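You operate a simulated robot arm through the tools that you are given. There is no shell and no other tool. Be economical: measure what you need, move in short steps, check, and stop when the job is done.

Carry out the task below with a simulated robot arm. There is one attempt and no reset: what you move stays moved.

JOB
Put the clear jar on the blue machine tray.

The check looks at the end state, three seconds after you hand in, the way a careful person would. Anything else that was tipped, shoved, dropped, spilled or broken makes it a failure.

ROBOT AND FRAMES
A 7-joint arm with a two-finger parallel gripper, fixed in place. Base frame: the origin is at the foot of the arm, x ahead of it, y to its left, z up; the work surface is at about z = -0.002. Lengths are in m, angles in rad, forces in N, time in s.
With the tool pointing down near the work surface it reaches from about 0.24 to 0.62 m from the base axis. Its first joint turns from -1.152 to 1.152 rad. Payload 2.6 kg.
Tool frame: the origin (TCP) lies between the finger pads and is the grasp point; the fingertips stand 0.03 m ahead of it; z points along the fingers, y is the line along which they close. Largest opening 0.094 m; finger width 0.028, thickness 0.01; the body of the gripper, 0.05 by 0.096 m, starts 0.055 m behind the TCP.
Orientation is that of the tool frame in the base frame, as a unit quaternion [x, y, z, w]. With the fingers straight down and closing along the base's y, the tool's x points along the base's -x, its y along +y and its z along -z.

CONTROLS
- The arm moves only by the tool move_arm. Its argument "steps" is a list of rows, each an object (a shift or turn left out is 0, a gripper value left out holds the last) with "dp": the shift along the tool's x, y, z in m, a list of three; "spin": the turn about the tool's z in rad. In form: [{"dp": [tx, ty, tz], "spin": spin}, ...]. A call has 1 to 12 rows; each row shifts and turns the commanded pose from where the row before left it, along the tool's axes as they then stand. "hand" is the closure in counts, from 0 (fully open) to 255 (shut), set as the call begins (left out, the last holds). A row lasts 0.2 s, in which the tool goes at most 0.05 m and 0.15 rad; a call with a longer step from one row to the next is refused whole, and so is a gripper value outside its range. A pose out of reach is approached as far as the arm can. The call stops where the force on the tool passes 40 N (or 10 N more than at its start, if that is more) or the arm is blocked; 0.2 s more then pass. The fingers move at their own pace (about 0.072 m/s each) and stop on an object; they squeeze with about 45 N. The grip force told is the motor's: it shows also when the fingers shut on nothing. Time passes only in rows, and 0.2 s behind the last, so rows that do not move let the fingers close. The reply holds the time, the measured pose of the TCP, the force on the tool along the base axes, the opening and the grip force, in the units named above and with some noise.
- Cameras (640 x 400 px; columns grow to the right, rows downward): "scene" is fixed at [0.0227, 0.4233, 0.5642]; the picture's right is [-0.80, -0.59, 0.00], its down [-0.41, 0.55, -0.73] and it looks along [0.43, -0.59, -0.68] (base axes); focal length 272 px, centre (320, 200). "wrist" rides on the gripper at [-0.037, 0, -0.058] in the tool frame; the picture's right is [0.00, -1.00, 0.00], its down [0.97, 0.00, -0.24] and it looks along [0.24, 0.00, 0.97] (tool axes); focal length 218 px, centre (320, 200). There is no depth. A picture from a camera that has moved, and an enlarged one, comes with that camera's place and axes in the base frame and with its lens. The place of the scene camera against the robot may be out by one fixed shift of up to 0.018 m in any direction.
- grab_frame(camera): a new picture of that camera. It takes no simulated time.
- enlarge(camera, box): a new picture of the part [left, top, right, bottom] of that camera's present view, enlarged. It takes no simulated time.
- close_job(): hands the job in; it is judged then, once.

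Go step by step. Nothing tells you positions but the pictures and the camera data: compare them with the known pose of the tool, close in by small moves and look again before you grip or let go. The budget is 90 turns and 46 pictures, counting those below and the enlarged ones. Unless the task says otherwise, let go and move clear before handing in, and close with one line.

The tools are called after "Emit:" as a command line: name --argument value ..., lists and objects as JSON in quotes. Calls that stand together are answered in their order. move_arm: Moves the arm, as the interface text tells. Its arguments: {"type":"object","properties":{"steps":{"type":"array","items":{"type":"object","properties":{"dp":{"type":"array","items":{"type":"number"}},"spin":{"type":"number"}}}},"hand":{"type":"number"}},"required":["steps"]} The other tools are called the same way: grab_frame (camera) takes a picture; enlarge (camera, box) takes an enlarged picture of a part of a camera's view; close_job () hands the job in.

At the start:

```text
t: 0.0
ee_pos: [0.4319, -0.128, 0.2817]
orientation: [0.0, 1.0, 0.0, 0.0]
contact_force: [-0.6, -0.5, 0.3]
grip_width: 0.0941
grasp_force: 0.1
```

scene: 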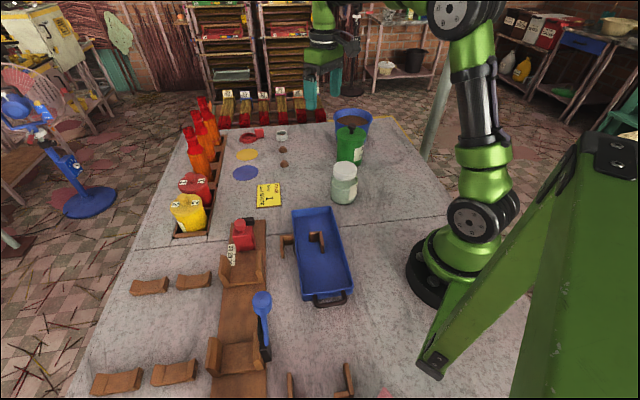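
wrist: 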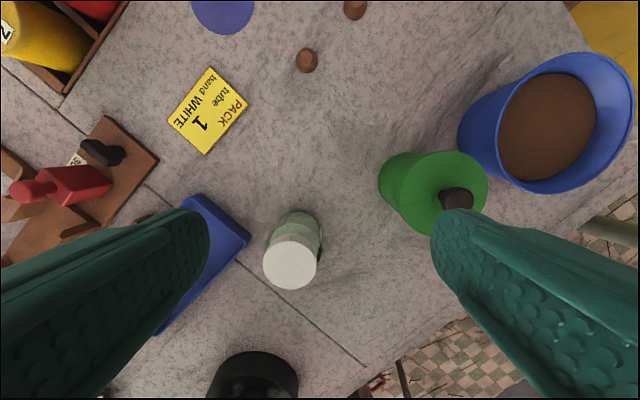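

I see the clear white-lidded jar near the middle, with the blue tray next to it towards the base. I'll look closer at both before I move.

Emit:
enlarge --camera "scene" --box '[270, 110, 400, 210]'

Emit:
enlarge --camera "scene" --box '[220, 190, 380, 320]'

Emit:
enlarge --camera "wrist" --box '[140, 140, 400, 400]'

```text
4.00 times, centred on (335, 160) of scene
camera zoom: at [0.0227, 0.4233, 0.5642], right [-0.8, -0.59, 0.0], down [-0.41, 0.55, -0.73], along [0.43, -0.59, -0.68], focal length 1087 px, centre (260, 360)
```

zoom: 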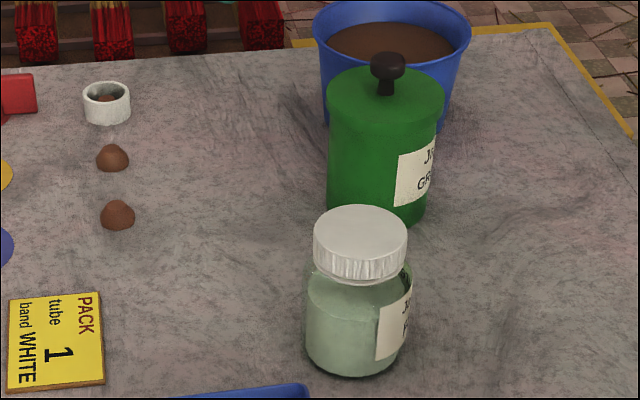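

```text
3.08 times, centred on (300, 255) of scene
camera zoom: at [0.0227, 0.4233, 0.5642], right [-0.8, -0.59, 0.0], down [-0.41, 0.55, -0.73], along [0.43, -0.59, -0.68], focal length 836 px, centre (382, 31)
```

zoom: 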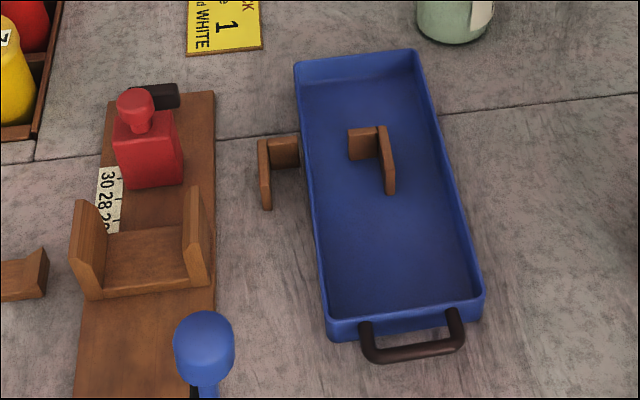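

```text
1.54 times, centred on (270, 270) of wrist
camera zoom: at [0.47, -0.1269, 0.3407], right [0.0, -1.0, 0.0], down [-0.97, 0.0, 0.24], along [-0.24, 0.0, -0.97], focal length 336 px, centre (397, 92)
```

zoom: 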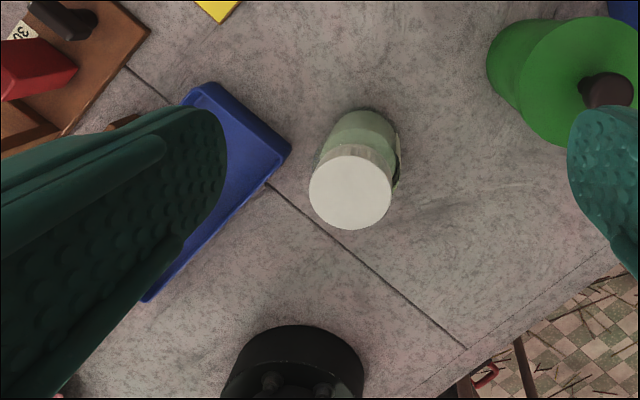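

The jar base is at about (0.333, -0.10), around 0.072 m wide and 0.105 m tall. The tray starts near y = -0.01. I'll move above the jar at this height and look again.

Emit:
move_arm --steps '[{"dp": [0.033, 0.01, 0]}, {"dp": [0.033, 0.01, 0]}, {"dp": [0.033, 0.01, 0]}, {"dp": [0, 0, 0]}]' --hand 0

Emit:
grab_frame --camera "wrist"

Emit:
grab_frame --camera "scene"

```text
t: 1.0
ee_pos: [0.3349, -0.0984, 0.283]
orientation: [0.0, 1.0, 0.0, 0.0]
contact_force: [0.6, 0.5, 0.3]
grip_width: 0.0941
grasp_force: 0.0
```

```text
40 pictures are left
camera wrist: at [0.3723, -0.0975, 0.3412], right [0.0, -1.0, 0.0], down [-0.97, 0.0, 0.24], along [-0.24, 0.0, -0.97], focal length 218 px, centre (320, 200)
```

wrist: 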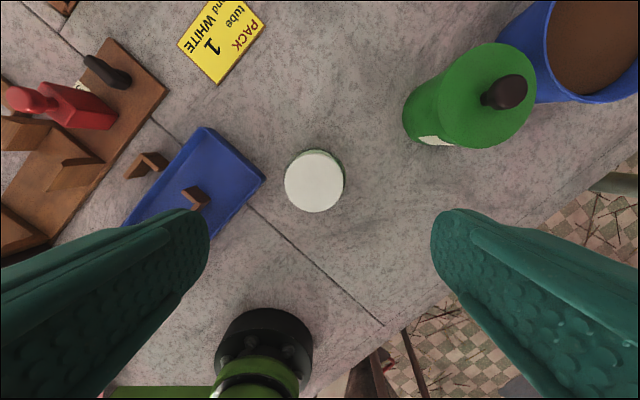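

```text
39 pictures are left
```

scene: 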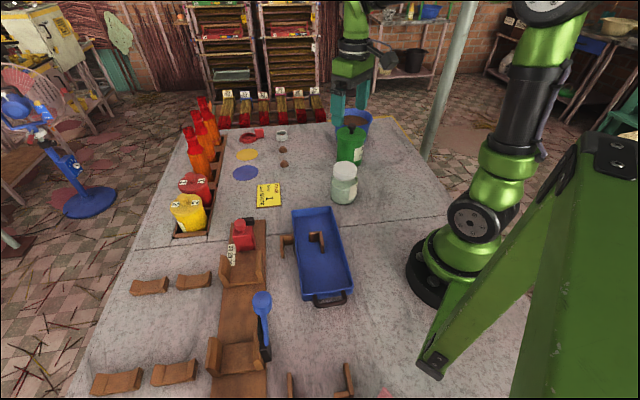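

The jar is at about (0.335, -0.091), with its top near z = 0.11. The tray's corners are at about (0.40, 0.06), (0.325, -0.015), (0.15, 0.166) and (0.22, 0.247), and a bracket stands inside it. Before gripping I'll look at the tray from above to pick a free spot.

Emit:
move_arm --steps '[{"dp": [0.0125, 0.038, 0]}, {"dp": [0.0125, 0.038, 0]}, {"dp": [0.0125, 0.038, 0]}, {"dp": [0.0125, 0.038, 0]}, {"dp": [0.0125, 0.038, 0]}, {"dp": [0.0125, 0.038, 0]}, {"dp": [0, 0, 0]}]'

Emit:
grab_frame --camera "wrist"

```text
t: 2.6
ee_pos: [0.2585, 0.1283, 0.2797]
orientation: [0.0, 1.0, 0.0, -0.001]
contact_force: [0.6, -0.1, 0.6]
grip_width: 0.094
grasp_force: 0.0
```

```text
38 pictures are left
camera wrist: at [0.2957, 0.1291, 0.3397], right [0.0, -1.0, 0.0], down [-0.97, 0.0, 0.24], along [-0.24, 0.0, -0.97], focal length 218 px, centre (320, 200)
```

wrist: 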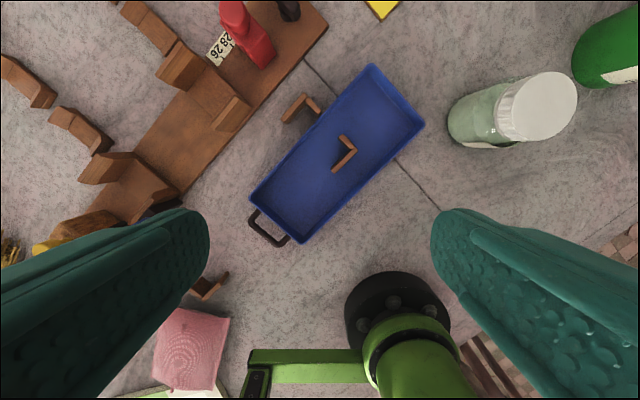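

The tray is fully in view, with an L-shaped bracket in its middle. I'll zoom in.

Emit:
enlarge --camera "wrist" --box '[230, 50, 440, 260]'

```text
1.90 times, centred on (335, 155) of wrist
camera zoom: at [0.2957, 0.1291, 0.3397], right [0.0, -1.0, 0.0], down [-0.97, 0.0, 0.24], along [-0.24, 0.0, -0.97], focal length 416 px, centre (291, 286)
```

zoom: 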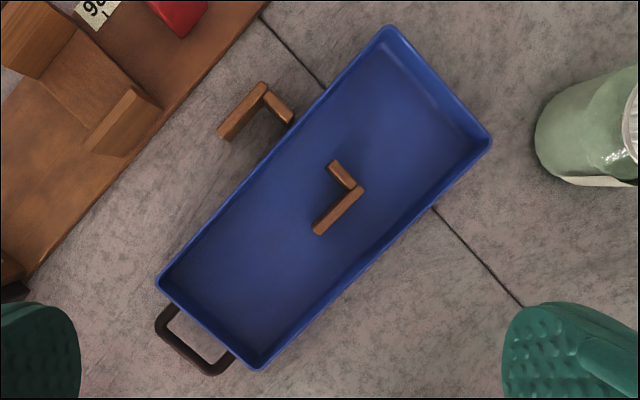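

The tray end with the handle has a free zone centred near (0.228, 0.157), about 16 mm clear of the bracket. I'll go back above the jar, come partway down, and check alignment.

Emit:
move_arm --steps '[{"dp": [-0.01275, -0.0365, 0]}, {"dp": [-0.01275, -0.0365, 0]}, {"dp": [-0.01275, -0.0365, 0]}, {"dp": [-0.01275, -0.0365, 0]}, {"dp": [-0.01275, -0.0365, 0]}, {"dp": [-0.01275, -0.0365, 0]}, {"dp": [0, 0, 0.04]}, {"dp": [0, 0, 0.04]}, {"dp": [0, 0, 0]}]'

Emit:
grab_frame --camera "wrist"

Emit:
enlarge --camera "scene" --box '[270, 90, 430, 220]'

```text
t: 4.6
ee_pos: [0.3349, -0.0887, 0.2014]
orientation: [0.0, 1.0, 0.001, 0.0]
contact_force: [-0.2, 1.0, 1.0]
grip_width: 0.0939
grasp_force: 0.1
```

```text
36 pictures are left
camera wrist: at [0.3724, -0.088, 0.2598], right [0.0, -1.0, 0.0], down [-0.97, 0.0, 0.24], along [-0.24, 0.0, -0.97], focal length 218 px, centre (320, 200)
```

wrist: 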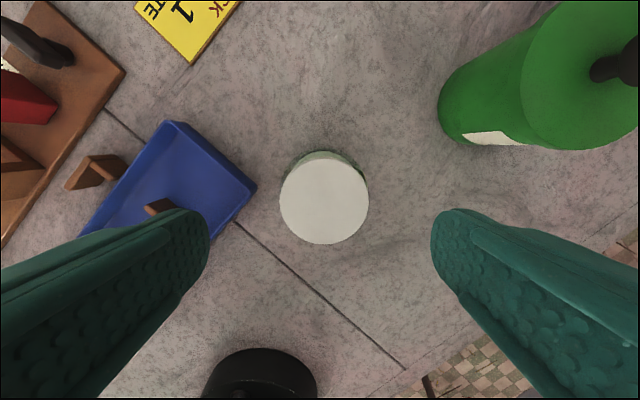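

```text
3.08 times, centred on (350, 155) of scene
camera zoom: at [0.0227, 0.4233, 0.5642], right [-0.8, -0.59, 0.0], down [-0.41, 0.55, -0.73], along [0.43, -0.59, -0.68], focal length 836 px, centre (228, 338)
```

zoom: 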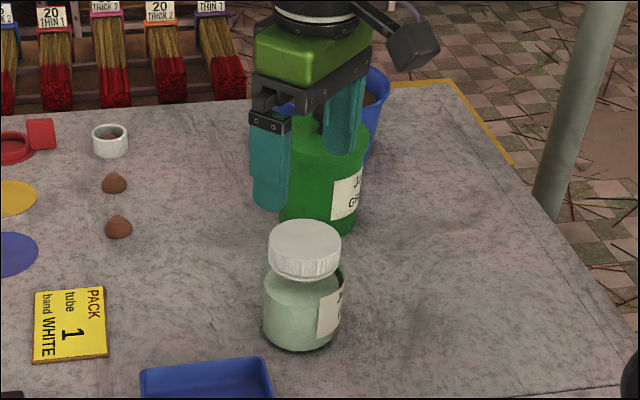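

The jar is centred under the gripper to within 2 mm. I'll make a small correction and go down until the tips are level with the lid, then check the clearance.

Emit:
move_arm --steps '[{"dp": [-0.002, -0.002, 0]}, {"dp": [0, 0, 0.025]}, {"dp": [0, 0, 0.025]}, {"dp": [0, 0, 0.025]}, {"dp": [0, 0, 0]}]'

Emit:
grab_frame --camera "wrist"

Emit:
enlarge --camera "scene" --box '[290, 100, 410, 215]'

```text
t: 5.8
ee_pos: [0.339, -0.092, 0.1279]
orientation: [0.0, 1.0, 0.0, 0.0]
contact_force: [0.0, -0.2, 0.4]
grip_width: 0.0939
grasp_force: 0.0
```

```text
34 pictures are left
camera wrist: at [0.3758, -0.0904, 0.1859], right [0.0, -1.0, 0.0], down [-0.97, 0.0, 0.24], along [-0.24, 0.0, -0.97], focal length 218 px, centre (320, 200)
```

wrist: 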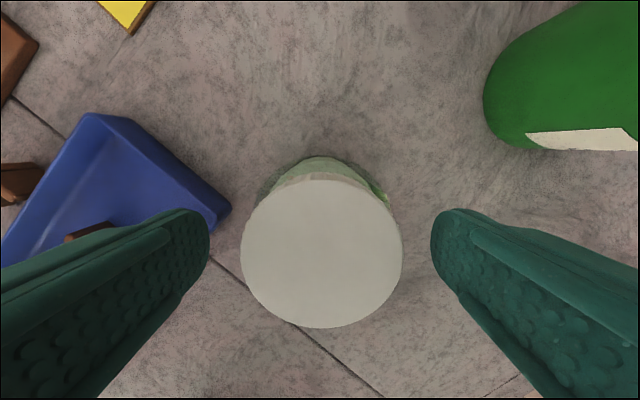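

```text
3.48 times, centred on (350, 158) of scene
camera zoom: at [0.0227, 0.4233, 0.5642], right [-0.8, -0.59, 0.0], down [-0.41, 0.55, -0.73], along [0.43, -0.59, -0.68], focal length 945 px, centre (216, 348)
```

zoom: 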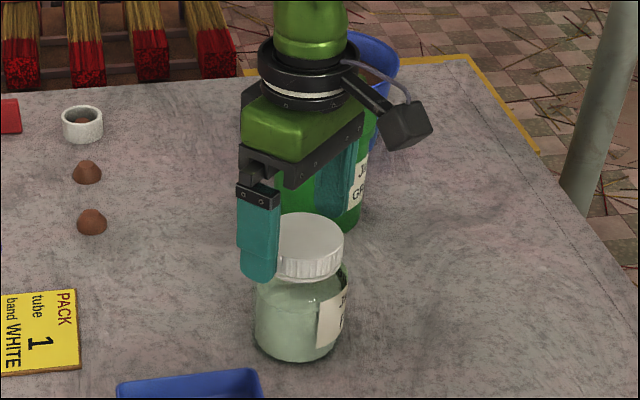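

The lid sits centred between the fingers with its top at about z = 0.108. I'll go down to z ≈ 0.067 so the pads are on the glass and the palm stays clear of the lid.

Emit:
move_arm --steps '[{"dp": [0.003, 0, 0.02]}, {"dp": [0, 0, 0.02]}, {"dp": [0, 0, 0.02]}, {"dp": [0, 0, 0]}]'

Emit:
enlarge --camera "scene" --box '[290, 100, 410, 215]'

Emit:
grab_frame --camera "wrist"

```text
t: 6.8
ee_pos: [0.333, -0.0902, 0.0661]
orientation: [0.0, 1.0, 0.0, 0.0]
contact_force: [-0.1, -0.8, -0.7]
grip_width: 0.094
grasp_force: 0.1
```

```text
3.48 times, centred on (350, 158) of scene
camera zoom: at [0.0227, 0.4233, 0.5642], right [-0.8, -0.59, 0.0], down [-0.41, 0.55, -0.73], along [0.43, -0.59, -0.68], focal length 945 px, centre (216, 348)
```

zoom: 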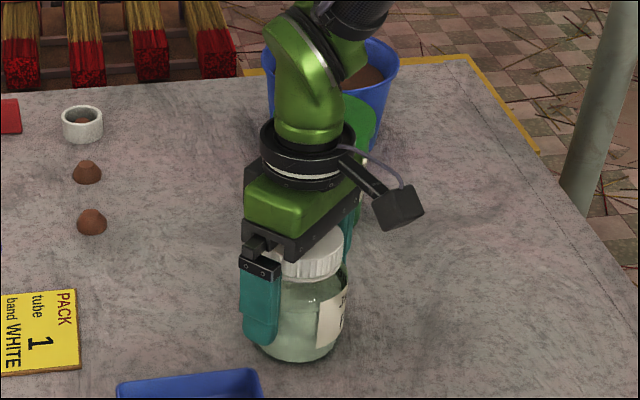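

```text
31 pictures are left
camera wrist: at [0.3714, -0.0897, 0.1245], right [0.0, -1.0, 0.0], down [-0.97, 0.0, 0.24], along [-0.24, 0.0, -0.97], focal length 218 px, centre (320, 200)
```

wrist: 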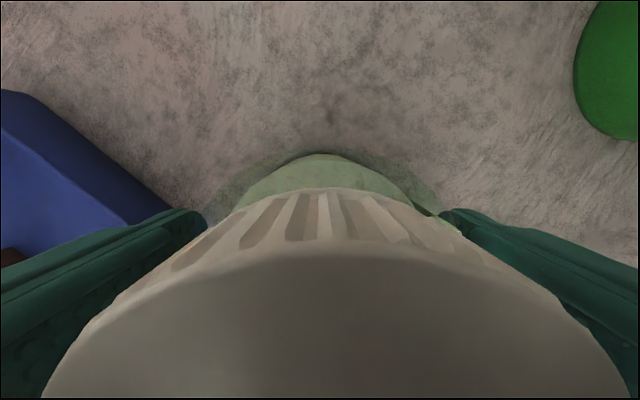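

The fingers are on either side of the jar and the lid is clear of the palm. I'll close gently and read the grip.

Emit:
move_arm --steps '[{"dp": [0, 0, 0]}, {"dp": [0, 0, 0]}, {"dp": [0, 0, 0]}]' --hand 110

```text
t: 7.6
ee_pos: [0.3345, -0.0895, 0.0659]
orientation: [0.0, 1.0, 0.001, -0.001]
contact_force: [-0.6, -1.6, 0.3]
grip_width: 0.0786
grasp_force: 44.6
```

The fingers hold the jar at 0.0786 m with 45 N. I'll lift a little and check it holds.

Emit:
move_arm --steps '[{"dp": [0, 0, -0.01]}, {"dp": [0, 0, -0.015]}, {"dp": [0, 0, -0.02]}, {"dp": [0, 0, 0]}]' --hand 140

Emit:
enlarge --camera "scene" --box '[290, 80, 410, 215]'

```text
t: 8.6
ee_pos: [0.334, -0.0904, 0.1117]
orientation: [-0.001, 1.0, 0.0, 0.0]
contact_force: [0.6, 0.0, -7.2]
grip_width: 0.0789
grasp_force: 44.9
```

```text
2.96 times, centred on (350, 148) of scene
camera zoom: at [0.0227, 0.4233, 0.5642], right [-0.8, -0.59, 0.0], down [-0.41, 0.55, -0.73], along [0.43, -0.59, -0.68], focal length 805 px, centre (231, 356)
```

zoom: 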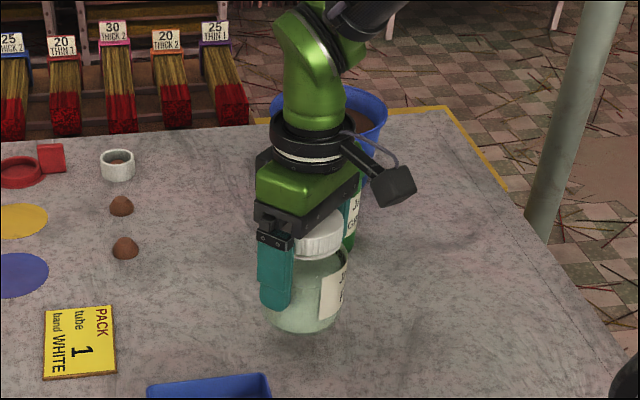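

The jar is held (about 7 N) and upright. I'll raise it and carry it over the free end of the tray.

Emit:
move_arm --steps '[{"dp": [0, 0, -0.02]}, {"dp": [0, 0, -0.03]}, {"dp": [0, 0, -0.02]}, {"dp": [0.007, 0.016, 0]}, {"dp": [0.0142, 0.033, 0]}, {"dp": [0.0142, 0.033, 0]}, {"dp": [0.0142, 0.033, 0]}, {"dp": [0.0142, 0.033, 0]}, {"dp": [0.0142, 0.033, 0]}, {"dp": [0.0142, 0.033, 0]}, {"dp": [0.0138, 0.0334, 0]}, {"dp": [0, 0, 0]}]'

Emit:
grab_frame --camera "scene"

Emit:
grab_frame --camera "wrist"

```text
t: 11.2
ee_pos: [0.2281, 0.1589, 0.1834]
orientation: [0.001, 1.0, 0.001, 0.0]
contact_force: [0.0, 0.3, -7.4]
grip_width: 0.0774
grasp_force: 45.7
```

```text
29 pictures are left
```

scene: 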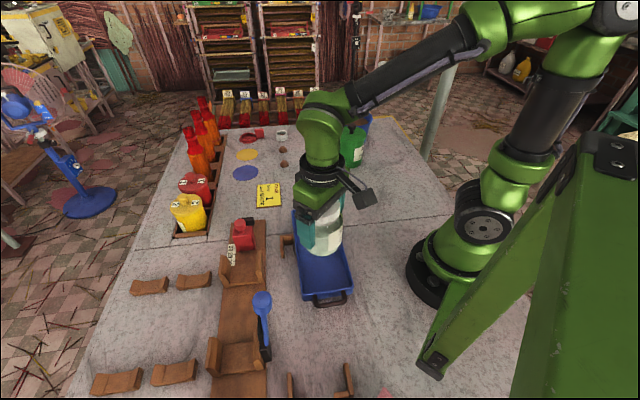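

```text
28 pictures are left
camera wrist: at [0.2658, 0.159, 0.2407], right [0.0, -1.0, 0.0], down [-0.97, 0.0, 0.24], along [-0.24, 0.0, -0.97], focal length 218 px, centre (320, 200)
```

wrist: 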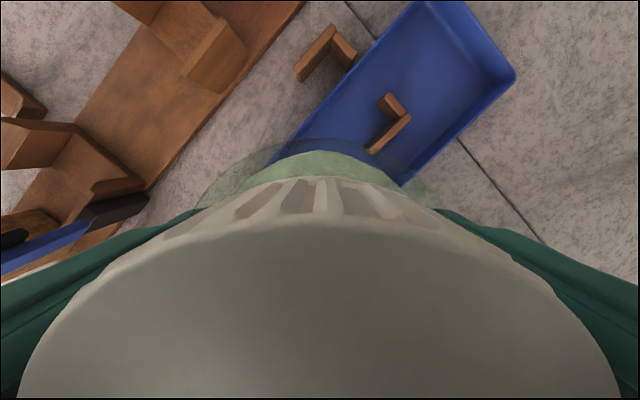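

The jar is above the tray's near end, clear of the bracket. I'll lower it to just above rim height and check.

Emit:
move_arm --steps '[{"dp": [0, 0, 0.02]}, {"dp": [0, 0, 0.025]}, {"dp": [0, 0, 0.02]}, {"dp": [0, 0, 0]}]'

Emit:
enlarge --camera "scene" --box '[250, 180, 400, 320]'

Emit:
grab_frame --camera "wrist"

```text
t: 12.2
ee_pos: [0.2278, 0.1562, 0.1202]
orientation: [0.0, 1.0, 0.001, 0.0]
contact_force: [-0.3, 0.5, -8.0]
grip_width: 0.0776
grasp_force: 45.0
```

```text
2.86 times, centred on (325, 250) of scene
camera zoom: at [0.0227, 0.4233, 0.5642], right [-0.8, -0.59, 0.0], down [-0.41, 0.55, -0.73], along [0.43, -0.59, -0.68], focal length 776 px, centre (306, 57)
```

zoom: 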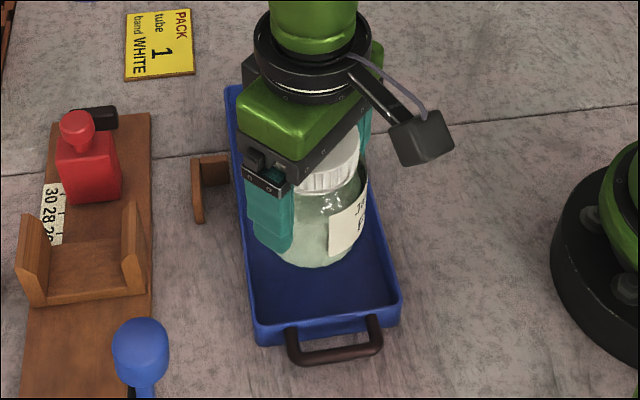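

```text
26 pictures are left
camera wrist: at [0.2659, 0.1578, 0.1772], right [0.0, -1.0, 0.0], down [-0.97, 0.0, 0.24], along [-0.24, 0.0, -0.97], focal length 218 px, centre (320, 200)
```

wrist: 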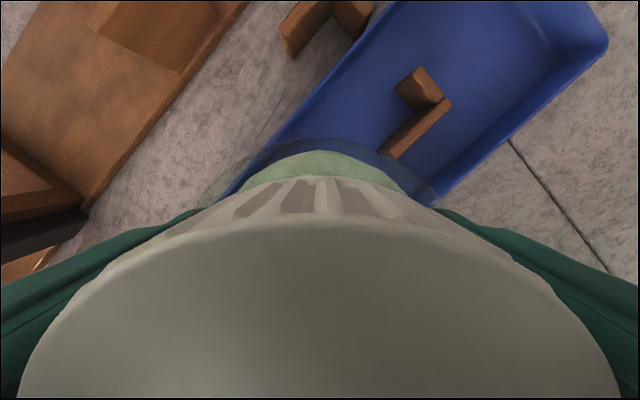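

The jar is about centred across the tray, with about 10 mm to the end wall and 14 mm to the bracket. I'll lower it towards the tray floor in small steps.

Emit:
move_arm --steps '[{"dp": [0, 0, 0.02]}, {"dp": [0, 0, 0.015]}, {"dp": [0, 0, 0.005]}, {"dp": [0, 0, 0]}]'

Emit:
enlarge --camera "scene" --box '[250, 180, 400, 320]'

```text
t: 13.2
ee_pos: [0.2292, 0.1565, 0.0781]
orientation: [0.0, 1.0, 0.001, 0.0]
contact_force: [-0.8, -1.2, -6.5]
grip_width: 0.0776
grasp_force: 44.6
```

```text
2.86 times, centred on (325, 250) of scene
camera zoom: at [0.0227, 0.4233, 0.5642], right [-0.8, -0.59, 0.0], down [-0.41, 0.55, -0.73], along [0.43, -0.59, -0.68], focal length 776 px, centre (306, 57)
```

zoom: 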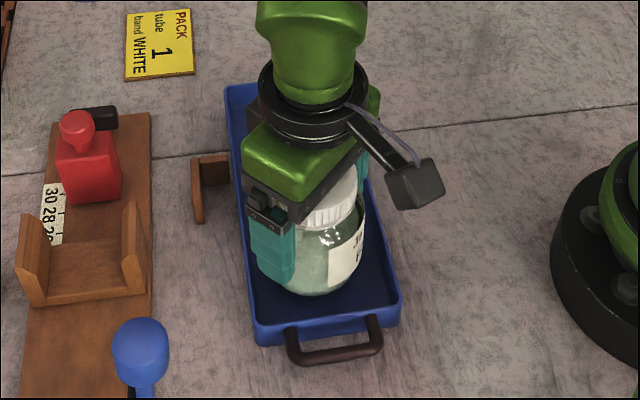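

The jar is inside the tray walls and a few millimetres above the floor. I'll go down in 2 mm steps until it touches.

Emit:
move_arm --steps '[{"dp": [0, 0, 0.002]}, {"dp": [0, 0, 0.002]}, {"dp": [0, 0, 0]}]'

```text
t: 14.0
ee_pos: [0.2289, 0.1561, 0.0735]
orientation: [0.0, 1.0, 0.0, 0.0]
contact_force: [0.7, -0.3, -6.8]
grip_width: 0.0776
grasp_force: 45.4
```

There is no contact yet, so I'll continue.

Emit:
move_arm --steps '[{"dp": [0, 0, 0.0015]}, {"dp": [0, 0, 0]}]'

```text
t: 14.6
ee_pos: [0.2277, 0.1563, 0.0725]
orientation: [-0.001, 1.0, 0.0, 0.001]
contact_force: [0.1, -0.1, -6.7]
grip_width: 0.0772
grasp_force: 44.4
```

Still no contact.

Emit:
move_arm --steps '[{"dp": [0, 0, 0.0015]}, {"dp": [0, 0, 0]}]'

```text
t: 15.2
ee_pos: [0.2278, 0.1573, 0.0717]
orientation: [0.0, 1.0, 0.0, 0.0]
contact_force: [0.2, -0.3, -7.5]
grip_width: 0.0774
grasp_force: 45.3
```

The force still shows only the jar's weight, so I'll go on.

Emit:
move_arm --steps '[{"dp": [0, 0, 0.0015]}, {"dp": [0, 0, 0]}]'

```text
t: 15.8
ee_pos: [0.2293, 0.1565, 0.0688]
orientation: [0.0, 1.0, 0.0, -0.001]
contact_force: [0.5, -0.1, -6.5]
grip_width: 0.0775
grasp_force: 44.8
```

Emit:
move_arm --steps '[{"dp": [0, 0, 0.001]}, {"dp": [0, 0, 0]}]'

```text
t: 16.4
ee_pos: [0.2283, 0.157, 0.0675]
orientation: [-0.001, 1.0, 0.0, 0.001]
contact_force: [-4.2, -4.4, 12.0]
grip_width: 0.0774
grasp_force: 44.8
```

The tray floor is touched: the vertical force changed sign. I'll ease off half a millimetre and open the fingers just a little.

Emit:
move_arm --steps '[{"dp": [0, 0, -0.0006]}, {"dp": [0, 0, 0]}]'

Emit:
move_arm --steps '[{"dp": [0, 0, 0]}, {"dp": [0, 0, 0]}, {"dp": [0, 0, 0]}]' --hand 14

Emit:
enlarge --camera "scene" --box '[250, 180, 400, 320]'

Emit:
grab_frame --camera "wrist"

```text
t: 17.0
ee_pos: [0.2293, 0.1574, 0.0683]
orientation: [0.001, 1.0, 0.0, 0.0]
contact_force: [-2.9, -0.7, 5.2]
grip_width: 0.0774
grasp_force: 45.1
```

```text
t: 17.8
ee_pos: [0.2282, 0.1569, 0.0678]
orientation: [-0.001, 1.0, 0.0, -0.001]
contact_force: [-0.5, 0.2, 0.5]
grip_width: 0.0889
grasp_force: 0.0
```

```text
2.86 times, centred on (325, 250) of scene
camera zoom: at [0.0227, 0.4233, 0.5642], right [-0.8, -0.59, 0.0], down [-0.41, 0.55, -0.73], along [0.43, -0.59, -0.68], focal length 776 px, centre (306, 57)
```

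zoom: 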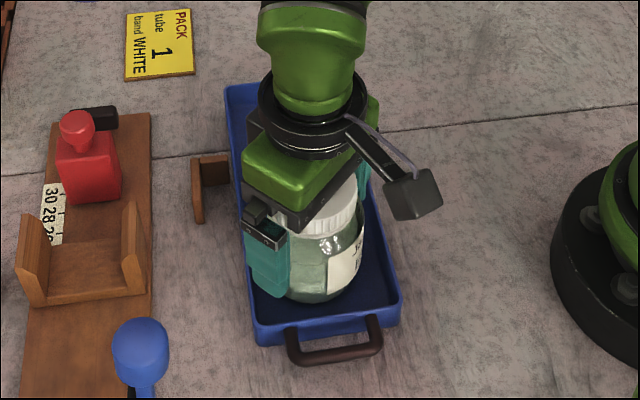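

```text
23 pictures are left
camera wrist: at [0.2658, 0.1575, 0.1268], right [0.0, -1.0, 0.0], down [-0.97, 0.0, 0.24], along [-0.24, 0.0, -0.97], focal length 218 px, centre (320, 200)
```

wrist: 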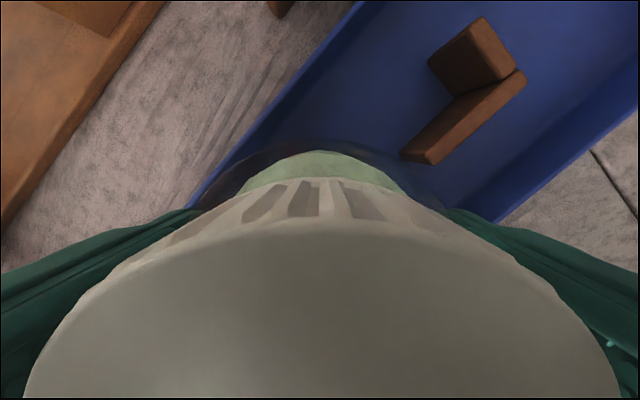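

The jar is released and stands upright in the tray, clear of the bracket. I'll lift straight up, slowly at first.

Emit:
move_arm --steps '[{"dp": [0, 0, -0.01]}, {"dp": [0, 0, -0.015]}, {"dp": [0, 0, -0.02]}, {"dp": [0, 0, -0.025]}, {"dp": [0, 0, -0.035]}, {"dp": [0, 0, -0.04]}, {"dp": [0, 0, -0.04]}, {"dp": [0, 0, 0]}]'

Emit:
grab_frame --camera "scene"

Emit:
grab_frame --camera "wrist"

Emit:
enlarge --camera "scene" --box '[250, 180, 400, 320]'

```text
t: 19.6
ee_pos: [0.2285, 0.1582, 0.2551]
orientation: [0.0, 1.0, 0.0, 0.0]
contact_force: [0.2, -0.5, 0.5]
grip_width: 0.0888
grasp_force: 0.0
```

```text
22 pictures are left
```

scene: 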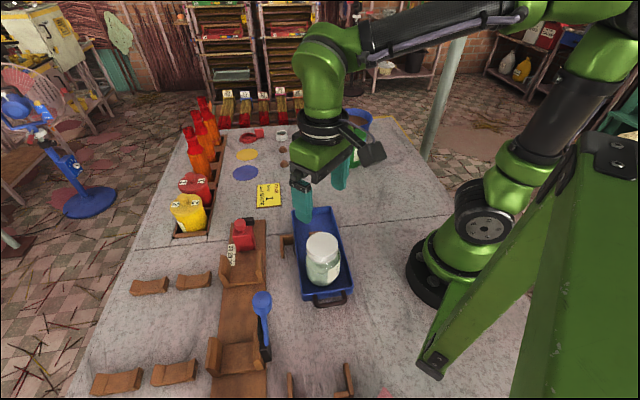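

```text
21 pictures are left
camera wrist: at [0.2654, 0.1589, 0.314], right [0.0, -1.0, 0.0], down [-0.97, 0.0, 0.24], along [-0.24, 0.0, -0.97], focal length 218 px, centre (320, 200)
```

wrist: 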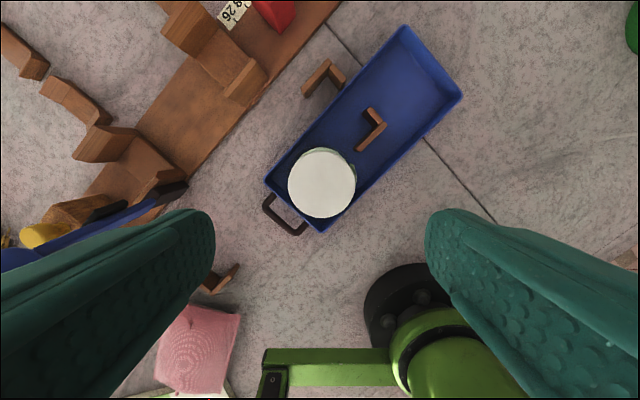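

```text
2.86 times, centred on (325, 250) of scene
camera zoom: at [0.0226, 0.4233, 0.5642], right [-0.8, -0.59, 0.0], down [-0.41, 0.55, -0.73], along [0.43, -0.59, -0.68], focal length 776 px, centre (306, 57)
```

zoom: 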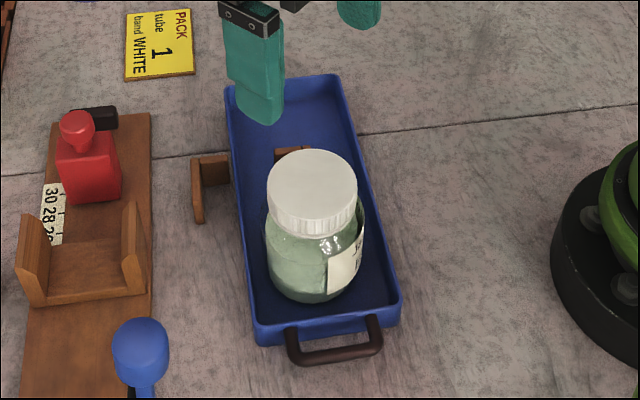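

The jar stands upright on the tray floor, the tray and everything else are where they were, and the gripper is clear. I'll hand in.

Emit:
close_job

```text
The job is handed in.
```

The clear jar is standing upright in the blue tray, the gripper is clear of it, and the last pictures show nothing else moved.
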